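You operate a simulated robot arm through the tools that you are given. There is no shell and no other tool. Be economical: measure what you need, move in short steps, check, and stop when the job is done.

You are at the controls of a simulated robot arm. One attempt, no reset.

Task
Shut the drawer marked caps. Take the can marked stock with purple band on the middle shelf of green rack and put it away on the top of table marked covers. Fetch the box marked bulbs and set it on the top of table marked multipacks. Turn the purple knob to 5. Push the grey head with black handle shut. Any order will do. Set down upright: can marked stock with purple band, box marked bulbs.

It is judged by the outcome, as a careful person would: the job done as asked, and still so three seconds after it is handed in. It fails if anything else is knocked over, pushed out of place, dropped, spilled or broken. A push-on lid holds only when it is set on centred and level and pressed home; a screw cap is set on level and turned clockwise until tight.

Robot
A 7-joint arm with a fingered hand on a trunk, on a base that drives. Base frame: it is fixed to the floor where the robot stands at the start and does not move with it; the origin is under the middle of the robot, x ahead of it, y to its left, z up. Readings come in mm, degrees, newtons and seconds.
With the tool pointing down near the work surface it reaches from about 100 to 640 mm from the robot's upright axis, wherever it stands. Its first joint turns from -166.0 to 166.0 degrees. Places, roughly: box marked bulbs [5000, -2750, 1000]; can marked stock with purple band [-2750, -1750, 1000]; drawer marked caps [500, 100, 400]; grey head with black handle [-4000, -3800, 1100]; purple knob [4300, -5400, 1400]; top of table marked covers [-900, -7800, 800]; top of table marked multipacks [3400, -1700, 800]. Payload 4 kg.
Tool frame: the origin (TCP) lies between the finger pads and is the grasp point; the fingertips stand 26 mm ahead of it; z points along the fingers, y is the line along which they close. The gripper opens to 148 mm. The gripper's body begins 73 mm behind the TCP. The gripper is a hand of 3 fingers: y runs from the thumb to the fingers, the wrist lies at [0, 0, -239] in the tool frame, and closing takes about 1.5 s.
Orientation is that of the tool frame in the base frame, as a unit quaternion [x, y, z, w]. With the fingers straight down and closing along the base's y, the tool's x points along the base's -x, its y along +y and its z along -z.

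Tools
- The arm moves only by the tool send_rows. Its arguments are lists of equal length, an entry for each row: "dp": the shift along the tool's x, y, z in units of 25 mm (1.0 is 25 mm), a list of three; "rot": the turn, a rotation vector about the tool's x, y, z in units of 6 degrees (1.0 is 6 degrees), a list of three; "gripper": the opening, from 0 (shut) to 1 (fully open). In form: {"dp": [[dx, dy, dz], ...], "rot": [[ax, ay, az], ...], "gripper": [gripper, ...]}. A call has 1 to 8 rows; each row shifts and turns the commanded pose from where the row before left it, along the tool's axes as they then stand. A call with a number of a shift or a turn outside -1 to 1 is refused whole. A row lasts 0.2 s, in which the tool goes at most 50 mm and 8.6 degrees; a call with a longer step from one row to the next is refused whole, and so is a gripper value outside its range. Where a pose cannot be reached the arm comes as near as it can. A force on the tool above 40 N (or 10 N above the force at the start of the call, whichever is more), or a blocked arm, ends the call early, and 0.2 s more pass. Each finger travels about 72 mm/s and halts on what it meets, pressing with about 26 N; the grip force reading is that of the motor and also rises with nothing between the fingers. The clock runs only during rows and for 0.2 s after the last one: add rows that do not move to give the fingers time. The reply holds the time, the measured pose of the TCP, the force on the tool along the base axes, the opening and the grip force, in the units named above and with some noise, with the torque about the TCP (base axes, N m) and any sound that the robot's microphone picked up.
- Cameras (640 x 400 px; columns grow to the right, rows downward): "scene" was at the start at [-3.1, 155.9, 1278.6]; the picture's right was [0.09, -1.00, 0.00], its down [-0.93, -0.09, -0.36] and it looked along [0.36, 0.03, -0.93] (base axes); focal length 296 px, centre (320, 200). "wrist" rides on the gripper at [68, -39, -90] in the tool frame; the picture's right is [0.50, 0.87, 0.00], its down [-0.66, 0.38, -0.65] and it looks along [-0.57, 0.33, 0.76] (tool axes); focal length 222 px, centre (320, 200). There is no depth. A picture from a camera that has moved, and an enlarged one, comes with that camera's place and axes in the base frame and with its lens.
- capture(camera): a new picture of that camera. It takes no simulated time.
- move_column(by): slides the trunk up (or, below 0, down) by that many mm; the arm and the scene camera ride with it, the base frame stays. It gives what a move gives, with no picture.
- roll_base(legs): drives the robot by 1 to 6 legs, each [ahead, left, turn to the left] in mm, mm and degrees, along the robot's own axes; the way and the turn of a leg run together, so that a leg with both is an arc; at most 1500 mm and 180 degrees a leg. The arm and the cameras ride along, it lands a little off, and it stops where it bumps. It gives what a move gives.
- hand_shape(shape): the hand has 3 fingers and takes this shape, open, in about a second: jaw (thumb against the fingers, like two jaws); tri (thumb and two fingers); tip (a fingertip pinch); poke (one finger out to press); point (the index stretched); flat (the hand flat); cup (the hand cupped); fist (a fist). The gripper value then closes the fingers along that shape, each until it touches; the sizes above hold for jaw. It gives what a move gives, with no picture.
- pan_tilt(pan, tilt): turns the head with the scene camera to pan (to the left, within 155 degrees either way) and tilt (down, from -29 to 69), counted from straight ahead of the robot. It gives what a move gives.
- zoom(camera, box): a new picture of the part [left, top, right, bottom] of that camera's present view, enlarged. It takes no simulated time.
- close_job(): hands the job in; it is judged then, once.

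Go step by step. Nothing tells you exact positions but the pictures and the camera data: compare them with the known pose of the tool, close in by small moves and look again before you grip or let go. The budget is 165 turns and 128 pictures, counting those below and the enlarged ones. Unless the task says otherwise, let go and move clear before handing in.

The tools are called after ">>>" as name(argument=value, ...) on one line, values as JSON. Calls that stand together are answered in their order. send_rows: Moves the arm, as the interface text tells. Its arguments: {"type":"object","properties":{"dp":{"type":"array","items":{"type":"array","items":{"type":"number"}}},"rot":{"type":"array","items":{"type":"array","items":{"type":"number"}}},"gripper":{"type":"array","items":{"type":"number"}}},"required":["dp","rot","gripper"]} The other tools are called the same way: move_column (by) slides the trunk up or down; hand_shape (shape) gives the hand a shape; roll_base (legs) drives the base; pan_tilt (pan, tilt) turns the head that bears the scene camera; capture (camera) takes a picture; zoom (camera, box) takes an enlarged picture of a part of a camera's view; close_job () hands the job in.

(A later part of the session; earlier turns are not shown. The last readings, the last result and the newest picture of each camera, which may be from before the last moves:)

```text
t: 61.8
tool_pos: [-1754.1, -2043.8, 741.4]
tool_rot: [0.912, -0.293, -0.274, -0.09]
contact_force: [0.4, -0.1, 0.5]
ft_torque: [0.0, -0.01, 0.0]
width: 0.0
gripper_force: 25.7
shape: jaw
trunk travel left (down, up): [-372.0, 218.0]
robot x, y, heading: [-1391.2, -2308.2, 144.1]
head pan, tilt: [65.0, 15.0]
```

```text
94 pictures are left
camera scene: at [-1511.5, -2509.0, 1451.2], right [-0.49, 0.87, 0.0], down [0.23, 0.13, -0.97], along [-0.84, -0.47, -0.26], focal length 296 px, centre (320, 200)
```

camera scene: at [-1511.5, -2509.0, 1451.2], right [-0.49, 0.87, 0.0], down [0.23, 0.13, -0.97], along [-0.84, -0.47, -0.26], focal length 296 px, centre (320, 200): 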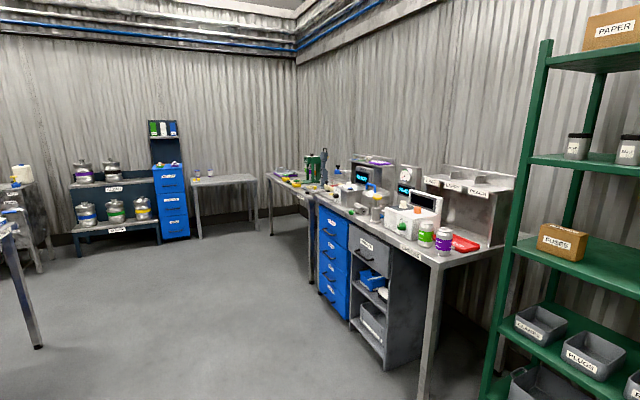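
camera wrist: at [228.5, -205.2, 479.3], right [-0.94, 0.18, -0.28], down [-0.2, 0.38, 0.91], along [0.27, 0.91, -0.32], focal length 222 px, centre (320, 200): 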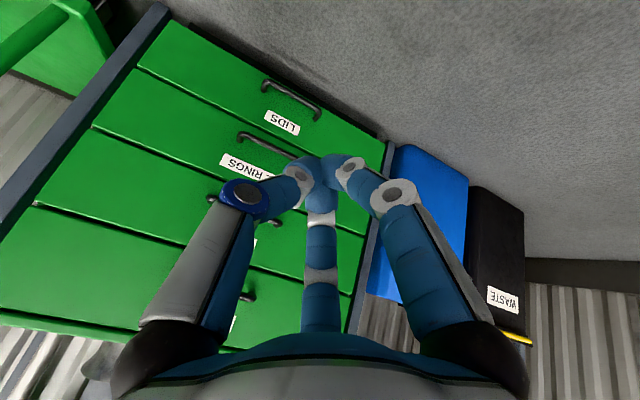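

The purple-banded can is at the back right of the rack's middle shelf, behind a dark-capped jar. I'll zoom there and toward the benches beyond.

>>> zoom(camera="scene", box=[180, 100, 500, 300])

>>> pan_tilt(pan=5, tilt=15)

>>> zoom(camera="scene", box=[280, 180, 408, 260])

```text
2.00 times, centred on (340, 200) of scene
camera zoom: at [-1511.5, -2509.0, 1451.2], right [-0.49, 0.87, 0.0], down [0.23, 0.13, -0.97], along [-0.84, -0.47, -0.26], focal length 591 px, centre (280, 200)
```

zoom: 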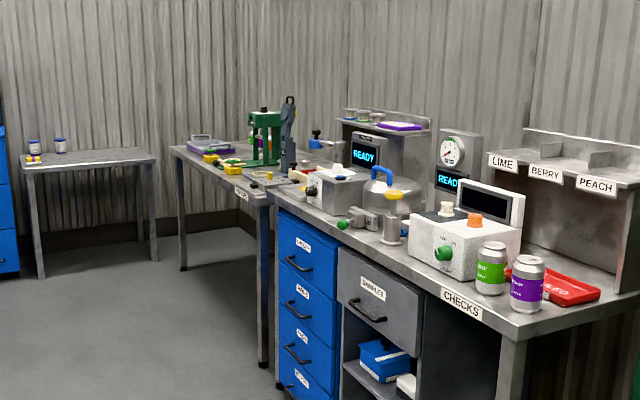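

```text
t: 63.0
tool_pos: [-1754.0, -2043.4, 742.3]
tool_rot: [0.911, -0.293, -0.274, -0.09]
contact_force: [0.3, -0.6, 0.6]
ft_torque: [0.03, 0.01, 0.02]
width: 0.1
gripper_force: 26.1
shape: jaw
trunk travel left (down, up): [-372.0, 218.0]
robot x, y, heading: [-1391.0, -2306.8, 144.1]
head pan, tilt: [5.0, 15.0]
```

```text
5.00 times, centred on (344, 220) of scene
camera zoom: at [-1510.0, -2415.8, 1451.2], right [0.51, 0.86, 0.0], down [0.22, -0.13, -0.97], along [-0.83, 0.5, -0.26], focal length 1478 px, centre (200, 100)
```

zoom: 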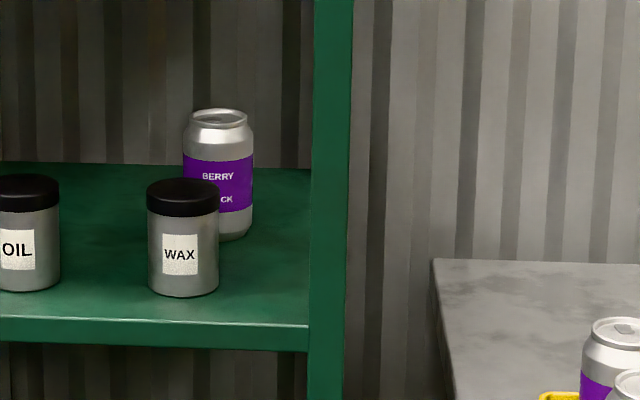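

The stock can stands behind the WAX jar, about 30 mm to its right, so I'll reach it with a tilted hand over the jar. I'll strafe left, move ahead a bit and raise the trunk.

>>> roll_base(legs=[[0, 280, 0], [400, 0, 0]])

>>> move_column(by=200)

>>> pan_tilt(pan=-5, tilt=28)

>>> capture(camera="scene")

>>> capture(camera="wrist")

```text
t: 67.2
tool_pos: [-2250.1, -2031.8, 741.7]
tool_rot: [0.911, -0.294, -0.275, -0.09]
contact_force: [-0.2, -0.2, -0.2]
ft_torque: [0.02, 0.01, 0.01]
width: 0.0
gripper_force: 25.6
shape: jaw
trunk travel left (down, up): [-372.0, 218.0]
robot x, y, heading: [-1884.7, -2298.5, 143.8]
head pan, tilt: [5.0, 15.0]
```

```text
t: 69.3
tool_pos: [-2249.2, -2031.4, 941.3]
tool_rot: [0.911, -0.294, -0.276, -0.09]
contact_force: [-0.2, -0.4, 0.2]
ft_torque: [0.02, 0.03, -0.02]
width: 0.0
gripper_force: 25.7
shape: jaw
trunk travel left (down, up): [-572.0, 18.0]
robot x, y, heading: [-1884.3, -2294.2, 143.8]
head pan, tilt: [5.0, 15.0]
```

```text
t: 70.1
tool_pos: [-2250.0, -2031.1, 941.8]
tool_rot: [0.911, -0.295, -0.274, -0.09]
contact_force: [0.6, 0.2, -0.4]
ft_torque: [-0.01, -0.02, -0.05]
width: 0.0
gripper_force: 26.0
shape: jaw
trunk travel left (down, up): [-572.0, 18.0]
robot x, y, heading: [-1887.5, -2293.3, 143.6]
head pan, tilt: [-5.0, 28.0]
```

```text
91 pictures are left
camera scene: at [-1995.7, -2393.2, 1630.2], right [0.66, 0.75, 0.0], down [0.35, -0.31, -0.88], along [-0.66, 0.58, -0.47], focal length 296 px, centre (320, 200)
```

scene: 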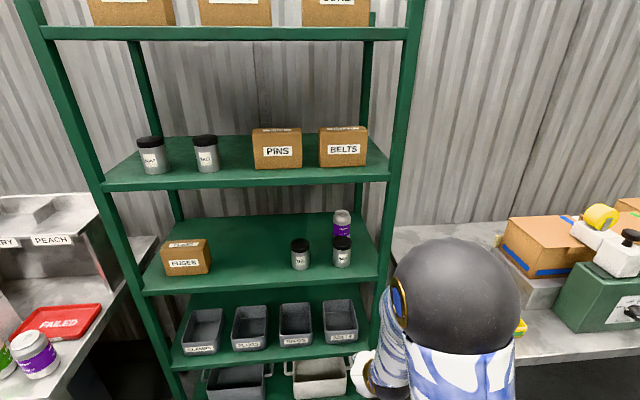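

```text
90 pictures are left
camera wrist: at [-2141.0, -2061.8, 979.3], right [-0.17, -0.95, -0.28], down [-0.37, -0.2, 0.91], along [-0.91, 0.26, -0.32], focal length 222 px, centre (320, 200)
```

wrist: 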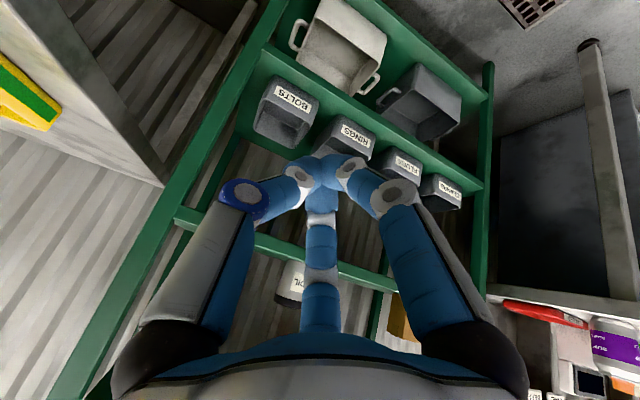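

The can's top is at about (-2647, -1713, 1077), with the WAX jar 150 mm in front of it and 20 mm shorter. I'll flip the hand so the wrist camera rides above, then tilt it to reach in about 30° below level.

>>> send_rows(dp=[[0, 0, 0], [0, 0, 0], [0, 0, 0], [0, 0, 0], [0, 0, 0], [0, 0, 0], [0, 0, 0], [0, 0, 0]], rot=[[0, 0, 1], [0, 0, 1], [0, 0, 1], [0, 0, 1], [0, 0, 1], [0, 0, 1], [0, 0, 1], [0, 0, 1]], gripper=[0, 0, 0, 0, 0, 0, 0, 0])

>>> send_rows(dp=[[0, 0, 0], [0, 0, 0], [0, 0, 0], [0, 0, 0], [0, 0, 0], [0, 0, 0], [0, 0, 0], [0, 0, 0]], rot=[[0, 0, 1], [0, 0, 1], [0, 0, 1], [0, 0, 1], [0, 0, 1], [0, 0, 1], [0, 0, 1], [0, 0, 1]], gripper=[0, 0, 0, 0, 0, 0, 0, 0])

```text
t: 71.9
tool_pos: [-2252.2, -2028.1, 941.3]
tool_rot: [0.712, -0.64, -0.288, 0.029]
contact_force: [0.1, -0.3, 0.4]
ft_torque: [-0.01, 0.02, 0.01]
width: 0.1
gripper_force: 26.6
shape: jaw
out of reach, approached as far as the arm can: row 5
trunk travel left (down, up): [-572.0, 18.0]
robot x, y, heading: [-1888.8, -2298.4, 144.1]
head pan, tilt: [-5.0, 28.0]
```

```text
t: 73.7
tool_pos: [-2251.7, -2029.9, 940.7]
tool_rot: [-0.39, 0.875, 0.251, -0.143]
contact_force: [-0.8, 0.1, 0.3]
ft_torque: [-0.01, -0.02, 0.01]
width: 0.1
gripper_force: 25.8
shape: jaw
trunk travel left (down, up): [-572.0, 18.0]
robot x, y, heading: [-1889.0, -2288.5, 143.6]
head pan, tilt: [-5.0, 28.0]
```

>>> send_rows(dp=[[0, 0, 0], [0, 0, 0], [0, 0, 0], [0, 0, 0], [0, 0, 0], [0, 0, 0], [0, 0, 0]], rot=[[0, 0, 1], [0, 0, 1], [0, 0, 1], [0, 0, 1], [0, 0, 1], [0, 0, 1], [0, 0, 1]], gripper=[0, 0, 0, 0, 0, 0, 0])

>>> send_rows(dp=[[0, 0, 0], [0, 0, 0], [0, 0, 0], [0, 0, 0], [0, 0, 0], [0, 0, 0], [0, 0, 0]], rot=[[0, 0, 1], [0, 0, 1], [0, 0, 1], [0, 0, 1], [0, 0, 1], [0, 0, 1], [0, 0, 1]], gripper=[0, 0, 0, 0, 0, 0, 0])

>>> send_rows(dp=[[0, 0, 0], [0, 0, 0], [0, 0, 0], [0, 0, 0], [0, 0, 0]], rot=[[0, 1, 0], [0, 1, 0], [0, 1, 0], [0, 1, 0], [0, 0.8, 0]], gripper=[0.1, 0.3, 0.5, 0.7, 0.7])

>>> capture(camera="wrist")

>>> capture(camera="scene")

```text
t: 75.3
tool_pos: [-2252.8, -2029.5, 940.7]
tool_rot: [-0.05, 0.956, 0.181, -0.224]
contact_force: [-0.6, -0.7, -0.1]
ft_torque: [-0.01, 0.01, -0.03]
width: 0.0
gripper_force: 26.0
shape: jaw
trunk travel left (down, up): [-572.0, 18.0]
robot x, y, heading: [-1886.9, -2294.9, 144.0]
head pan, tilt: [-5.0, 28.0]
```

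```text
t: 76.9
tool_pos: [-2251.7, -2030.5, 941.3]
tool_rot: [0.296, 0.911, 0.09, -0.274]
contact_force: [-0.7, 0.4, -0.2]
ft_torque: [-0.01, -0.03, -0.01]
width: 0.1
gripper_force: 25.9
shape: jaw
trunk travel left (down, up): [-572.0, 18.0]
robot x, y, heading: [-1886.3, -2298.2, 143.7]
head pan, tilt: [-5.0, 28.0]
```

```text
t: 78.1
tool_pos: [-2302.9, -1992.9, 933.3]
tool_rot: [0.264, 0.813, 0.162, -0.493]
contact_force: [-0.1, 0.5, 0.5]
ft_torque: [0.01, 0.0, -0.03]
width: 103.6
gripper_force: 0.0
shape: jaw
out of reach, approached as far as the arm can: row 1, 2, 3, 4, 5
trunk travel left (down, up): [-572.0, 18.0]
robot x, y, heading: [-1889.2, -2291.4, 143.8]
head pan, tilt: [-5.0, 28.0]
```

```text
89 pictures are left
camera wrist: at [-2287.0, -2053.4, 1034.4], right [0.32, 0.84, 0.45], down [0.94, -0.21, -0.28], along [-0.14, 0.51, -0.85], focal length 222 px, centre (320, 200)
```

wrist: 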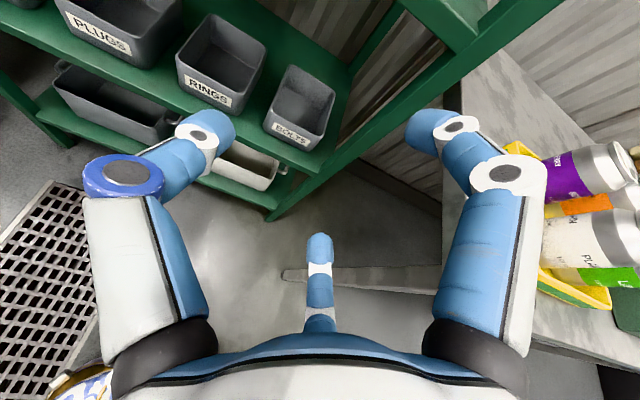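

```text
88 pictures are left
camera scene: at [-1995.8, -2392.9, 1630.2], right [0.66, 0.75, 0.0], down [0.35, -0.31, -0.88], along [-0.66, 0.58, -0.47], focal length 296 px, centre (320, 200)
```

scene: 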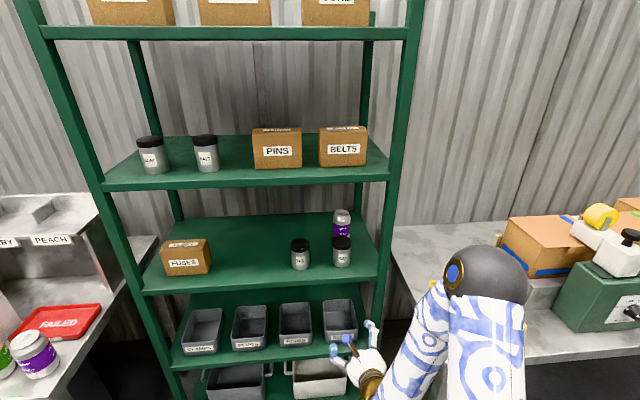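

The hand is oriented correctly now. Next I raise it to come in above the WAX jar.

>>> send_rows(dp=[[0.915, 0, -0.489], [0.915, 0, -0.489], [0.915, 0, -0.489], [0.915, 0, -0.489], [0.915, 0, -0.489], [0.915, 0, -0.489], [0.915, 0, -0.489], [0.915, 0, -0.489]], rot=[[0, 0, 0], [0, 0, 0], [0, 0, 0], [0, 0, 0], [0, 0, 0], [0, 0, 0], [0, 0, 0], [0, 0, 0]], gripper=[0.7, 0.7, 0.7, 0.7, 0.7, 0.7, 0.7, 0.7])

>>> capture(camera="wrist")

>>> capture(camera="scene")

```text
t: 79.9
tool_pos: [-2314.2, -1984.8, 1137.7]
tool_rot: [0.264, 0.814, 0.16, -0.492]
contact_force: [-0.3, 0.1, -0.3]
ft_torque: [0.0, 0.01, 0.03]
width: 103.2
gripper_force: 0.1
shape: jaw
out of reach, approached as far as the arm can: row 1, 2, 3
trunk travel left (down, up): [-572.0, 18.0]
robot x, y, heading: [-1888.0, -2295.4, 143.9]
head pan, tilt: [-5.0, 28.0]
```

```text
87 pictures are left
camera wrist: at [-2299.2, -2044.3, 1238.5], right [0.32, 0.84, 0.45], down [0.94, -0.21, -0.28], along [-0.14, 0.51, -0.85], focal length 222 px, centre (320, 200)
```

wrist: 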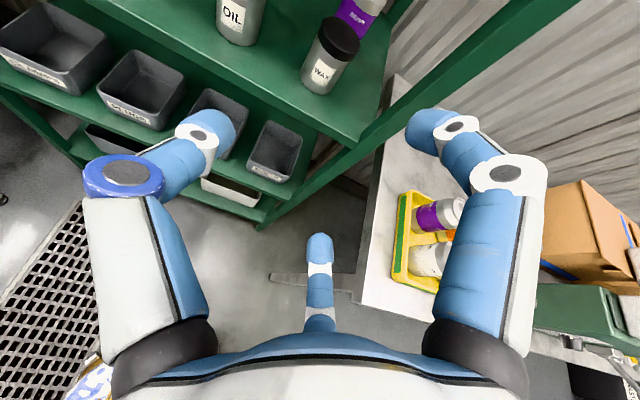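

```text
86 pictures are left
camera scene: at [-1995.4, -2393.4, 1630.2], right [0.66, 0.75, 0.0], down [0.35, -0.31, -0.88], along [-0.66, 0.58, -0.47], focal length 296 px, centre (320, 200)
```

scene: 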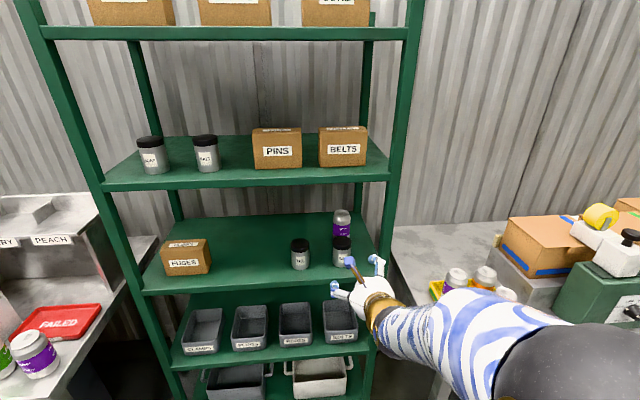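

The shelf opening and the WAX jar are clearly seen. I'll tilt 6° steeper, then drive in toward the can slightly from the left.

>>> send_rows(dp=[[0, 0, 0], [0.8, 0, -0.6]], rot=[[0, -1, 0], [0, 0, 0]], gripper=[0.68, 0.68])

>>> roll_base(legs=[[0, 54, 0], [130, 0, -6]])

>>> capture(camera="scene")

>>> capture(camera="wrist")

```text
t: 80.5
tool_pos: [-2314.1, -1986.3, 1161.3]
tool_rot: [0.271, 0.839, 0.147, -0.449]
contact_force: [0.4, -0.2, 0.3]
ft_torque: [0.01, -0.02, 0.0]
width: 100.9
gripper_force: 0.0
shape: jaw
trunk travel left (down, up): [-572.0, 18.0]
robot x, y, heading: [-1889.0, -2296.8, 143.8]
head pan, tilt: [-5.0, 28.0]
```

```text
t: 82.3
tool_pos: [-2412.3, -1901.8, 1161.2]
tool_rot: [0.316, 0.823, 0.17, -0.44]
contact_force: [-0.1, 0.0, 0.6]
ft_torque: [-0.01, 0.0, -0.02]
width: 100.9
gripper_force: 0.1
shape: jaw
trunk travel left (down, up): [-572.0, 18.0]
robot x, y, heading: [-2018.6, -2256.4, 137.3]
head pan, tilt: [-5.0, 28.0]
```

```text
85 pictures are left
camera scene: at [-2138.4, -2340.9, 1630.1], right [0.74, 0.68, 0.0], down [0.32, -0.35, -0.88], along [-0.6, 0.65, -0.47], focal length 296 px, centre (320, 200)
```

scene: 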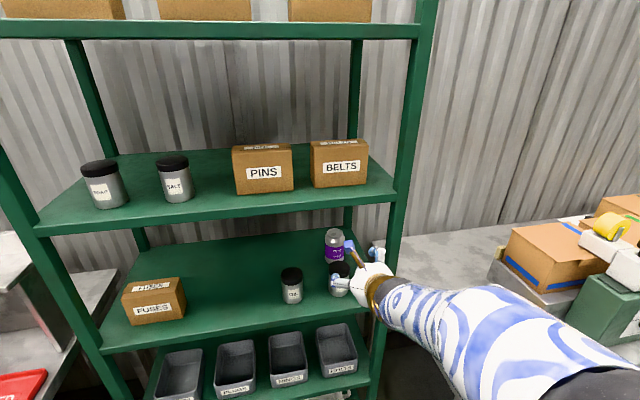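

```text
84 pictures are left
camera wrist: at [-2410.3, -1955.2, 1267.1], right [0.37, 0.83, 0.42], down [0.93, -0.33, -0.18], along [-0.01, 0.46, -0.89], focal length 222 px, centre (320, 200)
```

wrist: 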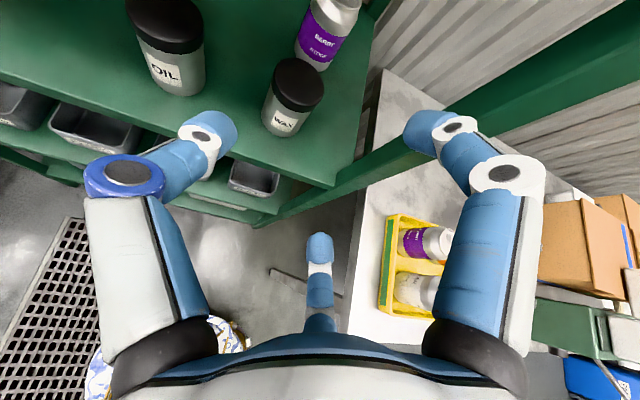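

The can lies about 19 mm left of the hand's line, so I'll correct that and drive in 85 mm.

>>> send_rows(dp=[[0, -0.76, 0]], rot=[[0, 0, 0]], gripper=[0.68])

>>> roll_base(legs=[[85, 0, 0]])

>>> capture(camera="scene")

>>> capture(camera="wrist")

```text
t: 82.7
tool_pos: [-2424.0, -1918.4, 1161.2]
tool_rot: [0.315, 0.823, 0.17, -0.441]
contact_force: [-0.5, -0.5, -0.2]
ft_torque: [0.02, -0.02, -0.05]
width: 101.0
gripper_force: 0.2
shape: jaw
trunk travel left (down, up): [-572.0, 18.0]
robot x, y, heading: [-2015.8, -2254.4, 137.5]
head pan, tilt: [-5.0, 28.0]
```

```text
t: 83.8
tool_pos: [-2486.0, -1859.1, 1161.9]
tool_rot: [0.316, 0.823, 0.171, -0.44]
contact_force: [-0.4, -0.9, -0.7]
ft_torque: [-0.02, -0.02, 0.02]
width: 101.1
gripper_force: 0.1
shape: jaw
trunk travel left (down, up): [-572.0, 18.0]
robot x, y, heading: [-2082.1, -2196.6, 137.7]
head pan, tilt: [-5.0, 28.0]
```

```text
83 pictures are left
camera scene: at [-2200.9, -2284.0, 1630.1], right [0.74, 0.68, 0.0], down [0.32, -0.35, -0.88], along [-0.6, 0.65, -0.47], focal length 296 px, centre (320, 200)
```

scene: 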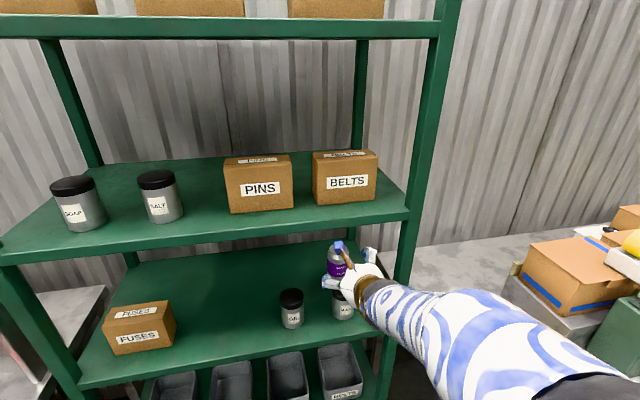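

```text
82 pictures are left
camera wrist: at [-2484.9, -1913.7, 1267.4], right [0.37, 0.83, 0.42], down [0.93, -0.33, -0.18], along [-0.01, 0.46, -0.89], focal length 222 px, centre (320, 200)
```

wrist: 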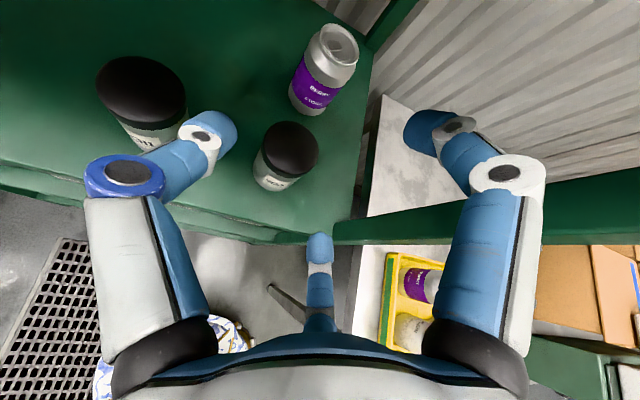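

The wrist camera confirms the can at (-2649, -1713), straight along the hand. I'll advance halfway and check.

>>> send_rows(dp=[[0, 0, 1], [0, 0, 1], [0, 0, 1], [0, 0, 1], [0, 0, 1]], rot=[[0, 0, 0], [0, 0, 0], [0, 0, 0], [0, 0, 0], [0, 0, 0]], gripper=[0.68, 0.68, 0.68, 0.68, 0.68])

>>> capture(camera="scene")

>>> capture(camera="wrist")

```text
t: 85.0
tool_pos: [-2563.2, -1790.6, 1091.7]
tool_rot: [0.316, 0.822, 0.171, -0.441]
contact_force: [-0.4, -0.2, 0.7]
ft_torque: [0.01, 0.0, 0.01]
width: 100.7
gripper_force: 0.0
shape: jaw
trunk travel left (down, up): [-572.0, 18.0]
robot x, y, heading: [-2080.3, -2200.9, 137.5]
head pan, tilt: [-5.0, 28.0]
```

```text
81 pictures are left
camera scene: at [-2200.3, -2284.5, 1630.1], right [0.74, 0.68, 0.0], down [0.32, -0.35, -0.88], along [-0.6, 0.65, -0.47], focal length 296 px, centre (320, 200)
```

scene: 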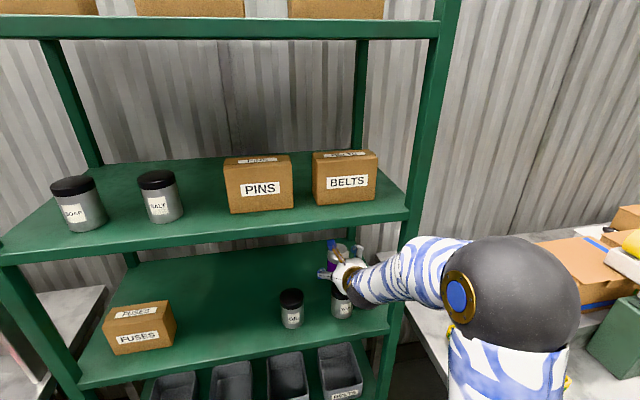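

```text
80 pictures are left
camera wrist: at [-2561.4, -1845.1, 1197.9], right [0.37, 0.83, 0.42], down [0.93, -0.33, -0.18], along [-0.01, 0.46, -0.89], focal length 222 px, centre (320, 200)
```

wrist: 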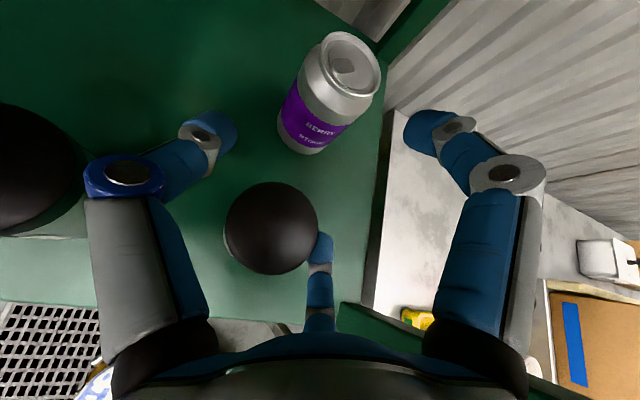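

The three fingers close centrally, which is awkward at this tilt because one finger runs over the WAX jar. I'll withdraw along the same line and look at the other hand shapes.

>>> send_rows(dp=[[0, 0, -1], [0, 0, -1], [0, 0, -1], [0, 0, -1], [0, 0, -1]], rot=[[0, 0, 0], [0, 0, 0], [0, 0, 0], [0, 0, 0], [0, 0, 0]], gripper=[0.68, 0.68, 0.68, 0.68, 0.68])

>>> roll_base(legs=[[-130, 0, 0]])

>>> hand_shape(shape="tip")

>>> capture(camera="wrist")

>>> hand_shape(shape="tri")

>>> capture(camera="wrist")

```text
t: 86.2
tool_pos: [-2486.4, -1862.6, 1161.9]
tool_rot: [0.315, 0.823, 0.17, -0.44]
contact_force: [0.1, -0.2, -0.3]
ft_torque: [-0.03, 0.01, -0.01]
width: 101.0
gripper_force: 0.1
shape: jaw
trunk travel left (down, up): [-572.0, 18.0]
robot x, y, heading: [-2084.1, -2197.9, 137.3]
head pan, tilt: [-5.0, 28.0]
```

```text
t: 87.4
tool_pos: [-2393.7, -1948.9, 1163.1]
tool_rot: [0.315, 0.823, 0.17, -0.441]
contact_force: [-0.1, 0.7, -0.4]
ft_torque: [-0.01, -0.03, -0.06]
width: 100.8
gripper_force: 0.1
shape: jaw
trunk travel left (down, up): [-572.0, 18.0]
robot x, y, heading: [-1989.2, -2287.7, 137.5]
head pan, tilt: [-5.0, 28.0]
```

```text
t: 88.3
tool_pos: [-2393.4, -1946.9, 1161.2]
tool_rot: [0.316, 0.823, 0.171, -0.441]
contact_force: [-0.1, 0.4, -0.2]
ft_torque: [-0.02, -0.01, -0.01]
width: 147.7
gripper_force: 0.1
shape: tip
trunk travel left (down, up): [-572.0, 18.0]
robot x, y, heading: [-1987.7, -2286.2, 137.8]
head pan, tilt: [-5.0, 28.0]
```

```text
79 pictures are left
camera wrist: at [-2392.0, -2001.3, 1268.0], right [0.37, 0.83, 0.42], down [0.93, -0.33, -0.18], along [-0.01, 0.46, -0.89], focal length 222 px, centre (320, 200)
```

wrist: 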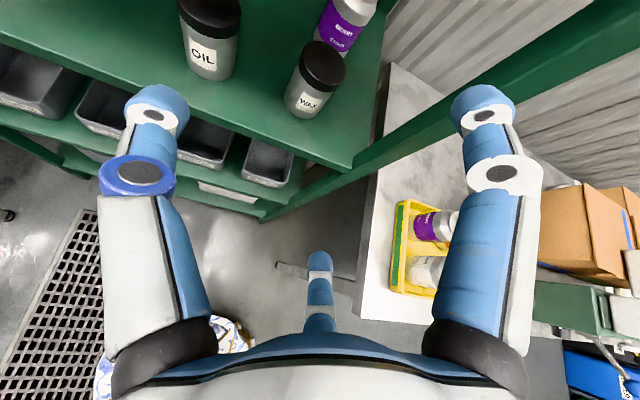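

```text
t: 89.2
tool_pos: [-2393.0, -1947.9, 1162.1]
tool_rot: [0.315, 0.823, 0.17, -0.441]
contact_force: [-0.4, 0.2, 0.1]
ft_torque: [-0.02, -0.02, -0.01]
width: 147.8
gripper_force: 0.1
shape: tri
trunk travel left (down, up): [-572.0, 18.0]
robot x, y, heading: [-1988.4, -2286.4, 137.8]
head pan, tilt: [-5.0, 28.0]
```

```text
78 pictures are left
camera wrist: at [-2392.0, -2001.3, 1268.0], right [0.37, 0.83, 0.42], down [0.93, -0.33, -0.18], along [-0.01, 0.46, -0.89], focal length 222 px, centre (320, 200)
```

wrist: 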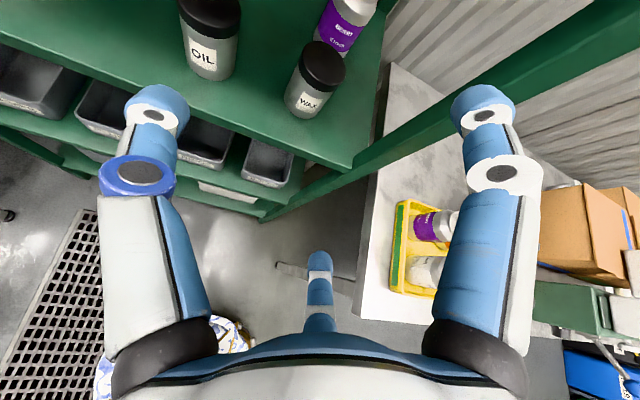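

All shapes start from the same three-finger layout. Before picking a tilt I need the gap under the upper shelf, so I'll zoom on the rack.

>>> hand_shape(shape="jaw")

>>> zoom(camera="scene", box=[200, 120, 456, 280])

>>> zoom(camera="scene", box=[200, 240, 456, 400])

```text
t: 90.1
tool_pos: [-2393.5, -1947.1, 1163.0]
tool_rot: [0.315, 0.823, 0.17, -0.441]
contact_force: [0.1, -0.5, -0.8]
ft_torque: [-0.01, 0.0, 0.02]
width: 148.0
gripper_force: 0.0
shape: jaw
trunk travel left (down, up): [-572.0, 18.0]
robot x, y, heading: [-1989.0, -2281.5, 137.9]
head pan, tilt: [-5.0, 28.0]
```

```text
2.50 times, centred on (328, 200) of scene
camera zoom: at [-2106.4, -2370.2, 1630.2], right [0.74, 0.68, 0.0], down [0.32, -0.35, -0.88], along [-0.6, 0.65, -0.47], focal length 739 px, centre (300, 200)
```

zoom: 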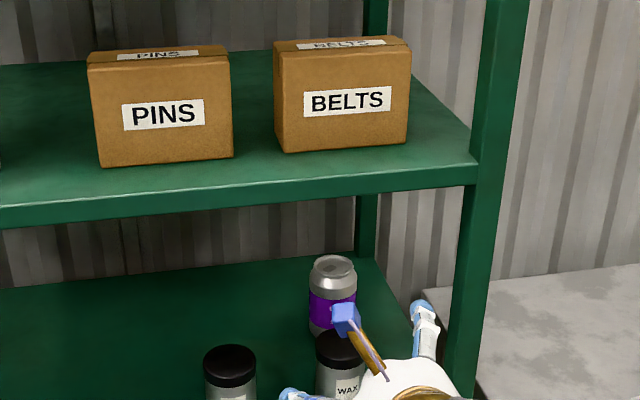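

```text
2.50 times, centred on (328, 320) of scene
camera zoom: at [-2106.4, -2370.2, 1630.2], right [0.74, 0.68, 0.0], down [0.32, -0.35, -0.88], along [-0.6, 0.65, -0.47], focal length 739 px, centre (300, -100)
```

zoom: 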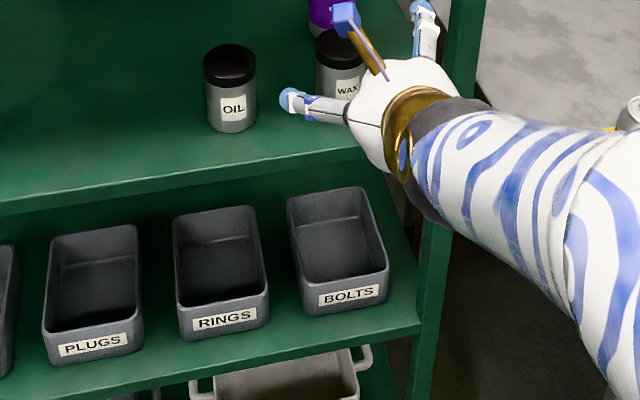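

The upper shelf's underside is at about z 1300, roughly 340 mm above the middle shelf. I'll tilt the hand to 40° from vertical and roll it 30°, so one finger takes the can's front and two take its sides.

>>> send_rows(dp=[[0, 0, 0], [0, 0, 0], [0, 0, 0], [0, 0, 0], [0, 0, 0], [0, 0, 0], [0, 0, 0], [0, 0, 0]], rot=[[0, -0.91, 0], [0, -0.91, 0], [0, -0.91, 0], [0, 0, 1], [0, 0, 1], [0, 0, 1], [0, 0, 1], [0, 0, 1]], gripper=[0.9, 0.8, 0.7, 0.62, 0.6, 0.6, 0.6, 0.6])

>>> capture(camera="wrist")

>>> capture(camera="scene")

```text
t: 91.9
tool_pos: [-2394.0, -1947.9, 1162.5]
tool_rot: [0.553, 0.76, 0.036, -0.34]
contact_force: [0.1, -0.3, -0.5]
ft_torque: [0.01, 0.02, -0.01]
width: 89.4
gripper_force: 0.1
shape: jaw
trunk travel left (down, up): [-572.0, 18.0]
robot x, y, heading: [-1987.9, -2283.5, 137.6]
head pan, tilt: [-5.0, 28.0]
```

```text
75 pictures are left
camera wrist: at [-2395.2, -1945.8, 1281.4], right [0.67, 0.74, 0.0], down [0.74, -0.67, 0.02], along [0.01, -0.01, -1.0], focal length 222 px, centre (320, 200)
```

wrist: 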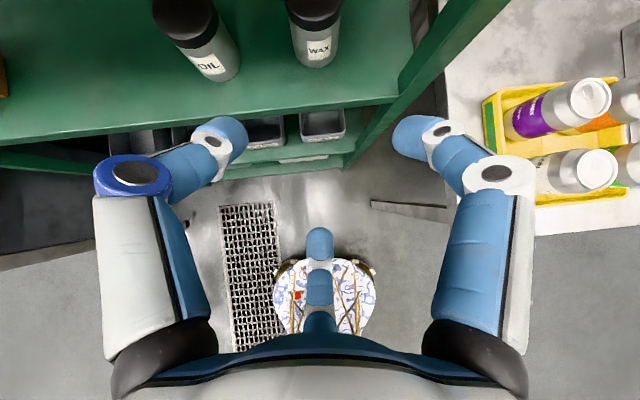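

```text
74 pictures are left
camera scene: at [-2106.4, -2370.2, 1630.2], right [0.74, 0.68, 0.0], down [0.32, -0.35, -0.88], along [-0.6, 0.65, -0.47], focal length 296 px, centre (320, 200)
```

scene: 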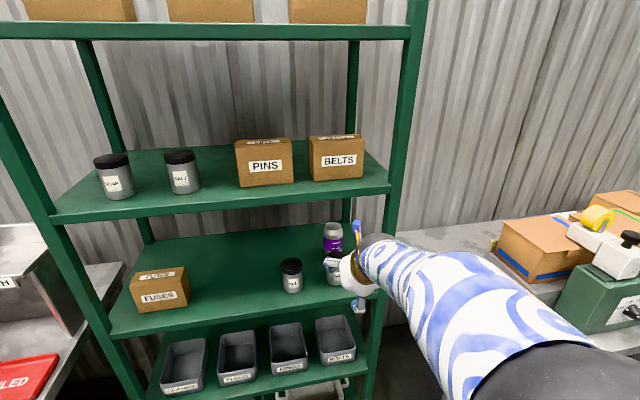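

The wrist must stay below the upper shelf, so a flatter entry would suit better. I'll test how the "tip" shape closes before committing.

>>> hand_shape(shape="tip")

>>> send_rows(dp=[[0, 0, 0], [0, 0, 0], [0, 0, 0], [0, 0, 0], [0, 0, 0], [0, 0, 0]], rot=[[0, 0, 0], [0, 0, 0], [0, 0, 0], [0, 0, 0], [0, 0, 0], [0, 0, 0]], gripper=[0.35, 0.35, 0.35, 0.35, 0.35, 0.35])

>>> capture(camera="wrist")

```text
t: 92.8
tool_pos: [-2392.7, -1947.5, 1163.3]
tool_rot: [0.552, 0.761, 0.037, -0.34]
contact_force: [-0.3, -1.0, -0.2]
ft_torque: [-0.03, 0.01, -0.02]
width: 148.0
gripper_force: 0.0
shape: tip
trunk travel left (down, up): [-572.0, 18.0]
robot x, y, heading: [-1987.2, -2282.4, 137.8]
head pan, tilt: [-5.0, 28.0]
```

```text
t: 94.2
tool_pos: [-2393.4, -1947.5, 1161.8]
tool_rot: [0.553, 0.76, 0.038, -0.34]
contact_force: [-0.1, 0.5, 0.6]
ft_torque: [0.04, 0.03, 0.01]
width: 52.2
gripper_force: 0.0
shape: tip
trunk travel left (down, up): [-572.0, 18.0]
robot x, y, heading: [-1985.0, -2287.0, 137.6]
head pan, tilt: [-5.0, 28.0]
```

```text
73 pictures are left
camera wrist: at [-2395.2, -1945.8, 1281.4], right [0.67, 0.74, 0.0], down [0.74, -0.67, 0.01], along [0.01, -0.01, -1.0], focal length 222 px, centre (320, 200)
```

wrist: 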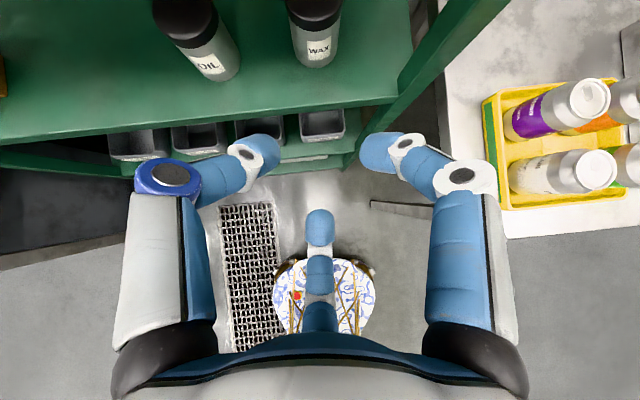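

All shapes close the same way, with three fingers converging. I'll use a flatter pose instead, 30° below level, with one finger over the can's lid and two at its sides. First comes the re-tilt and roll, out in the open.

>>> send_rows(dp=[[0, 0, 0], [0, 0, 0], [0, 0, 0], [0, 0, 0], [0, 0, 0], [0, 0, 0], [0, 0, 0], [0, 0, 0]], rot=[[0.417, 0.722, 0], [0.417, 0.722, 0], [0.417, 0.722, 0], [0.417, 0.722, 0], [0, 0, -1], [0, 0, -1], [0, 0, -1], [0, 0, -1]], gripper=[0.45, 0.55, 0.64, 0.64, 0.64, 0.64, 0.64, 0.64])

>>> send_rows(dp=[[0, 0, 0], [0, 0, 0], [0, 0, 0], [0, 0, 0], [0, 0, 0], [0, 0, 0], [0.78, 0.45, -0.52]], rot=[[0, 0, -1], [0, 0, -1], [0, 0, -1], [0, 0, -1], [0, 0, -1], [0, 0, -1], [0, 0, 0]], gripper=[0.64, 0.64, 0.64, 0.64, 0.64, 0.64, 0.64])

>>> roll_base(legs=[[60, 0, 0]])

>>> capture(camera="wrist")

>>> capture(camera="scene")

```text
t: 96.0
tool_pos: [-2392.9, -1948.0, 1162.7]
tool_rot: [0.352, 0.791, 0.157, -0.475]
contact_force: [0.1, -0.3, 0.7]
ft_torque: [0.0, 0.0, 0.02]
width: 94.3
gripper_force: 0.1
shape: tip
trunk travel left (down, up): [-572.0, 18.0]
robot x, y, heading: [-1985.6, -2285.7, 137.6]
head pan, tilt: [-5.0, 28.0]
```

```text
t: 97.6
tool_pos: [-2393.4, -1948.3, 1187.1]
tool_rot: [0.09, 0.861, 0.296, -0.404]
contact_force: [1.3, -0.3, 0.4]
ft_torque: [-0.04, -0.02, 0.01]
width: 94.3
gripper_force: 0.0
shape: tip
trunk travel left (down, up): [-572.0, 18.0]
robot x, y, heading: [-1990.4, -2285.7, 137.7]
head pan, tilt: [-5.0, 28.0]
```

```text
t: 98.6
tool_pos: [-2439.4, -1906.6, 1187.3]
tool_rot: [0.09, 0.862, 0.295, -0.403]
contact_force: [0.1, 0.2, -0.3]
ft_torque: [-0.01, 0.01, 0.0]
width: 94.3
gripper_force: 0.0
shape: tip
trunk travel left (down, up): [-572.0, 18.0]
robot x, y, heading: [-2033.4, -2243.8, 137.9]
head pan, tilt: [-5.0, 28.0]
```

```text
72 pictures are left
camera wrist: at [-2442.1, -1995.2, 1265.7], right [0.01, 0.66, 0.75], down [1.0, -0.02, 0.0], along [0.01, 0.75, -0.66], focal length 222 px, centre (320, 200)
```

wrist: 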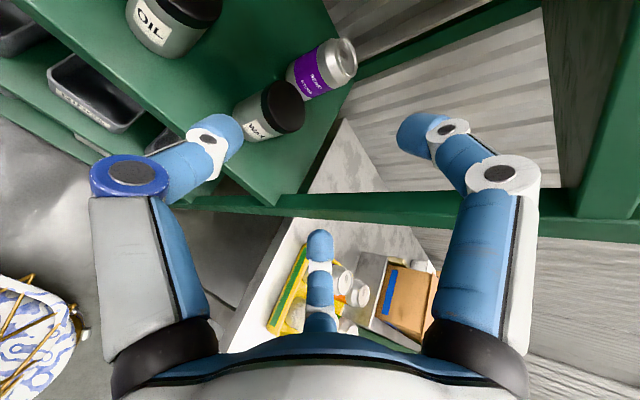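

```text
71 pictures are left
camera scene: at [-2152.6, -2328.2, 1630.1], right [0.73, 0.68, 0.0], down [0.32, -0.35, -0.88], along [-0.6, 0.65, -0.47], focal length 296 px, centre (320, 200)
```

scene: 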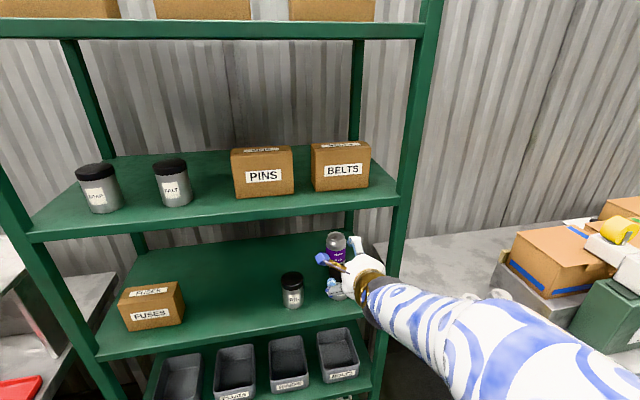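

The can is dead ahead of the hand. I'll drive in 47 mm and start sliding in along the hand axis.

>>> roll_base(legs=[[47, 0, 0]])

>>> send_rows(dp=[[0, 0, 1], [0, 0, 1], [0, 0, 1], [0, 0, 1], [0, 0, 1], [0, 0, 1]], rot=[[0, 0, 0], [0, 0, 0], [0, 0, 0], [0, 0, 0], [0, 0, 0], [0, 0, 0]], gripper=[0.64, 0.64, 0.64, 0.64, 0.64, 0.64])

>>> capture(camera="wrist")

>>> zoom(camera="scene", box=[240, 160, 496, 320])

```text
t: 99.5
tool_pos: [-2475.2, -1875.2, 1186.8]
tool_rot: [0.09, 0.861, 0.295, -0.403]
contact_force: [-0.1, -0.4, 0.2]
ft_torque: [-0.02, -0.02, 0.0]
width: 94.2
gripper_force: 0.1
shape: tip
trunk travel left (down, up): [-572.0, 18.0]
robot x, y, heading: [-2067.2, -2208.7, 137.6]
head pan, tilt: [-5.0, 28.0]
```

```text
t: 100.9
tool_pos: [-2570.1, -1788.6, 1113.8]
tool_rot: [0.09, 0.862, 0.295, -0.404]
contact_force: [0.8, 0.2, -0.3]
ft_torque: [0.0, -0.02, 0.03]
width: 93.9
gripper_force: 0.1
shape: tip
trunk travel left (down, up): [-572.0, 18.0]
robot x, y, heading: [-2067.2, -2212.4, 137.6]
head pan, tilt: [-5.0, 28.0]
```

```text
70 pictures are left
camera wrist: at [-2573.1, -1877.7, 1191.4], right [0.01, 0.66, 0.75], down [1.0, -0.02, 0.0], along [0.01, 0.75, -0.66], focal length 222 px, centre (320, 200)
```

wrist: 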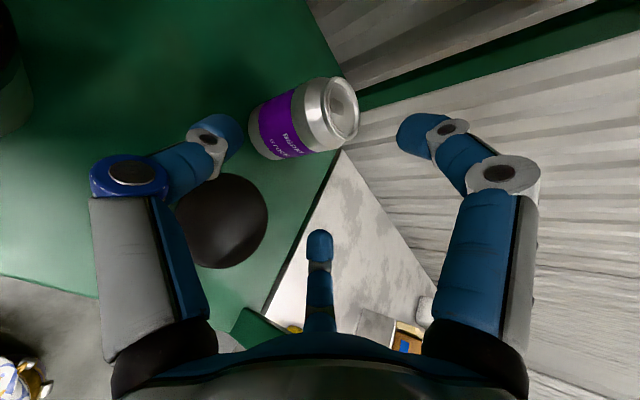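

```text
2.50 times, centred on (368, 240) of scene
camera zoom: at [-2186.7, -2297.2, 1630.1], right [0.73, 0.68, 0.0], down [0.32, -0.35, -0.88], along [-0.6, 0.65, -0.47], focal length 739 px, centre (200, 100)
```

zoom: 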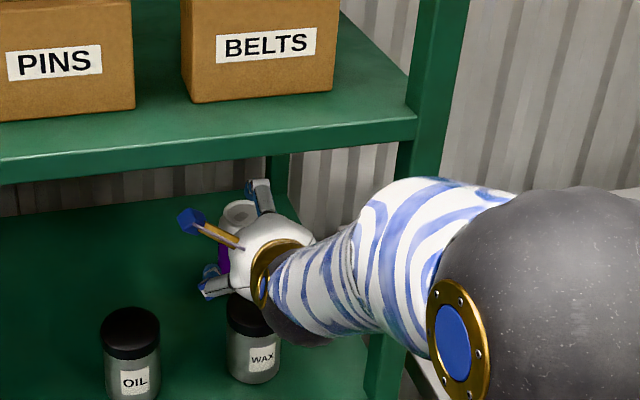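

It's still aligned and clear of the WAX jar. Next are the final 105 mm.

>>> send_rows(dp=[[0, 0, 0.7], [0, 0, 0.7], [0, 0, 0.7], [0, 0, 0.7], [0, 0, 0.7], [0, 0, 0.7]], rot=[[0, 0, 0], [0, 0, 0], [0, 0, 0], [0, 0, 0], [0, 0, 0], [0, 0, 0]], gripper=[0.64, 0.64, 0.64, 0.64, 0.64, 0.64])

>>> capture(camera="wrist")

>>> zoom(camera="scene", box=[240, 160, 496, 320])

```text
t: 102.3
tool_pos: [-2639.3, -1727.1, 1059.7]
tool_rot: [0.091, 0.861, 0.295, -0.405]
contact_force: [-0.7, -0.4, 0.7]
ft_torque: [0.04, 0.0, 0.01]
width: 94.5
gripper_force: 0.1
shape: tip
trunk travel left (down, up): [-572.0, 18.0]
robot x, y, heading: [-2066.8, -2212.1, 138.0]
head pan, tilt: [-5.0, 28.0]
```

```text
68 pictures are left
camera wrist: at [-2641.2, -1816.3, 1138.4], right [0.01, 0.66, 0.75], down [1.0, -0.02, 0.0], along [0.01, 0.75, -0.66], focal length 222 px, centre (320, 200)
```

wrist: 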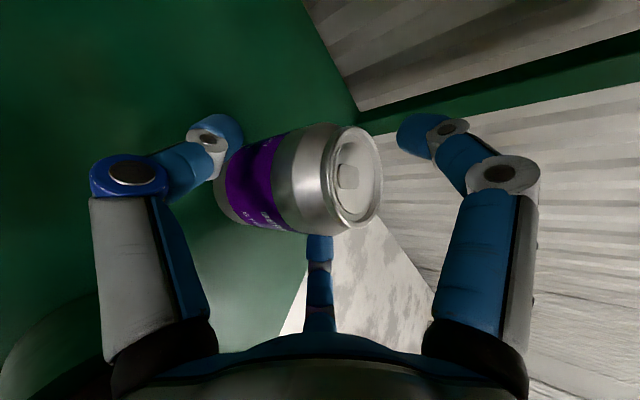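

```text
2.50 times, centred on (368, 240) of scene
camera zoom: at [-2186.7, -2297.2, 1630.2], right [0.73, 0.68, 0.0], down [0.32, -0.34, -0.88], along [-0.6, 0.65, -0.47], focal length 739 px, centre (200, 100)
```

zoom: 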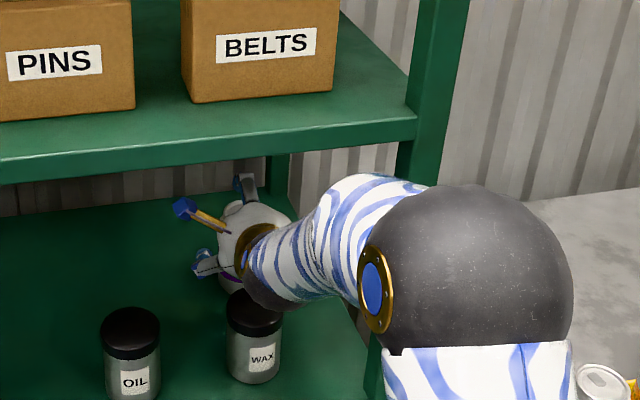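

The can sits between the fingers, with one above the lid and two at the sides. Closing now.

>>> send_rows(dp=[[0, 0, 0], [0, 0, 0], [0, 0, 0], [0, 0, 0], [0, 0, 0], [0, 0, 0], [0, 0, 0]], rot=[[0, 0, 0], [0, 0, 0], [0, 0, 0], [0, 0, 0], [0, 0, 0], [0, 0, 0], [0, 0, 0]], gripper=[0.55, 0.48, 0.4, 0.3, 0.2, 0.2, 0.2])

>>> capture(camera="wrist")

```text
t: 103.9
tool_pos: [-2638.8, -1728.4, 1061.1]
tool_rot: [0.09, 0.861, 0.295, -0.405]
contact_force: [0.3, 0.7, 4.6]
ft_torque: [0.06, 0.21, 0.02]
width: 59.5
gripper_force: 27.0
shape: tip
trunk travel left (down, up): [-572.0, 18.0]
robot x, y, heading: [-2071.0, -2216.3, 137.4]
head pan, tilt: [-5.0, 28.0]
```

```text
66 pictures are left
camera wrist: at [-2640.7, -1816.9, 1139.0], right [0.01, 0.66, 0.75], down [1.0, -0.02, 0.0], along [0.01, 0.75, -0.66], focal length 222 px, centre (320, 200)
```

wrist: 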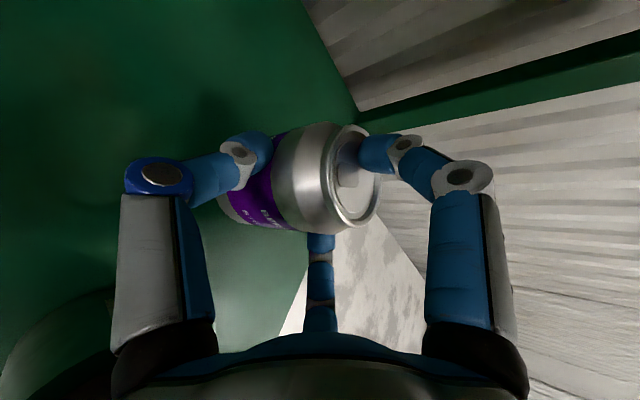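

The can is gripped at three points. I'll lift a little and check the hold.

>>> send_rows(dp=[[0.225, 0.13, -0.15], [0.225, 0.13, -0.15], [0.225, 0.13, -0.15], [0, 0, 0]], rot=[[0, 0, 0], [0, 0, 0], [0, 0, 0], [0, 0, 0]], gripper=[0.1, 0.1, 0.1, 0.1])

>>> capture(camera="wrist")

>>> zoom(camera="scene", box=[240, 160, 496, 320])

```text
t: 104.9
tool_pos: [-2638.9, -1727.3, 1081.9]
tool_rot: [0.09, 0.862, 0.294, -0.403]
contact_force: [-0.3, -0.9, -2.7]
ft_torque: [-0.03, -0.07, 0.02]
width: 59.0
gripper_force: 25.9
shape: tip
trunk travel left (down, up): [-572.0, 18.0]
robot x, y, heading: [-2069.8, -2208.0, 137.7]
head pan, tilt: [-5.0, 28.0]
```

```text
65 pictures are left
camera wrist: at [-2640.1, -1816.6, 1159.8], right [0.01, 0.66, 0.75], down [1.0, -0.02, 0.0], along [0.02, 0.75, -0.66], focal length 222 px, centre (320, 200)
```

wrist: 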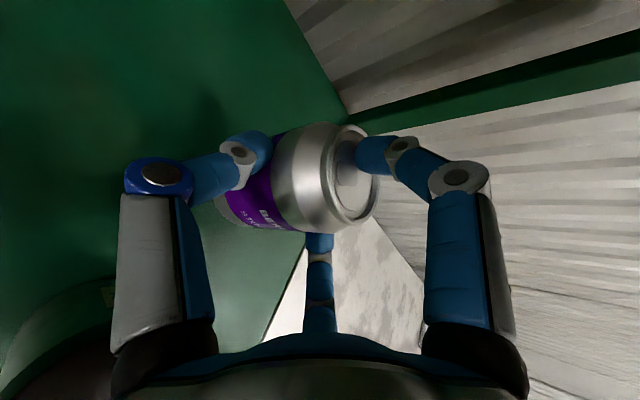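

```text
2.50 times, centred on (368, 240) of scene
camera zoom: at [-2186.8, -2297.1, 1630.1], right [0.73, 0.68, 0.0], down [0.32, -0.34, -0.88], along [-0.6, 0.65, -0.47], focal length 739 px, centre (200, 100)
```

zoom: 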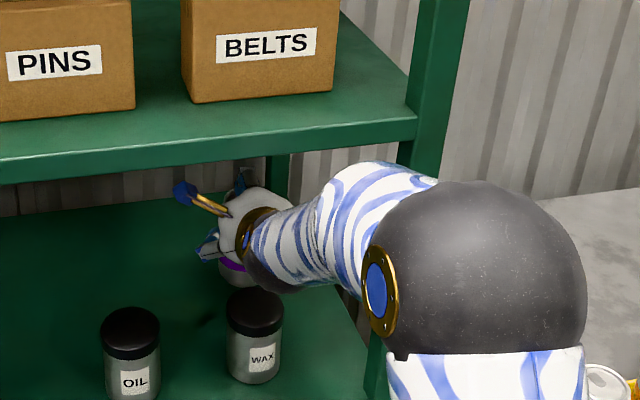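

The lift worked: the can weighs about 0.3 kg and the hold is firm. I'll bring it diagonally back and up over the WAX jar.

>>> send_rows(dp=[[0.164, 0.095, -0.779], [0.164, 0.095, -0.779], [0.164, 0.095, -0.779], [0.164, 0.095, -0.779], [0.164, 0.095, -0.779], [0.164, 0.095, -0.779]], rot=[[0, 0, 0], [0, 0, 0], [0, 0, 0], [0, 0, 0], [0, 0, 0], [0, 0, 0]], gripper=[0.1, 0.1, 0.1, 0.1, 0.1, 0.1])

>>> capture(camera="scene")

>>> capture(camera="wrist")

```text
t: 106.3
tool_pos: [-2573.0, -1786.6, 1164.9]
tool_rot: [0.089, 0.862, 0.295, -0.403]
contact_force: [0.2, -0.2, -2.8]
ft_torque: [-0.03, -0.02, 0.01]
width: 58.8
gripper_force: 26.0
shape: tip
trunk travel left (down, up): [-572.0, 18.0]
robot x, y, heading: [-2073.0, -2213.4, 137.9]
head pan, tilt: [-5.0, 28.0]
```

```text
63 pictures are left
camera scene: at [-2186.4, -2297.5, 1630.2], right [0.73, 0.68, 0.0], down [0.32, -0.34, -0.88], along [-0.6, 0.65, -0.47], focal length 296 px, centre (320, 200)
```

scene: 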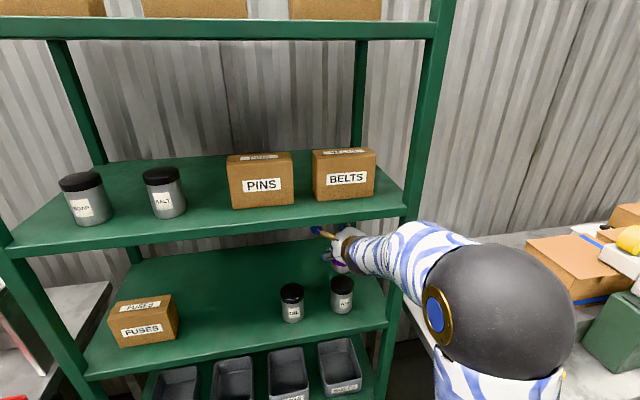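

```text
62 pictures are left
camera wrist: at [-2575.1, -1875.5, 1243.2], right [0.01, 0.66, 0.75], down [1.0, -0.02, 0.0], along [0.01, 0.75, -0.66], focal length 222 px, centre (320, 200)
```

wrist: 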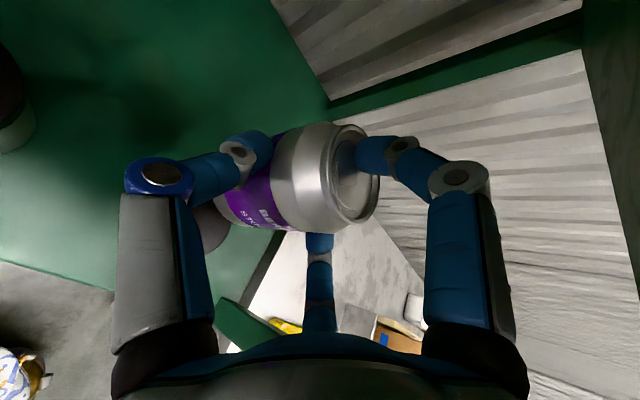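

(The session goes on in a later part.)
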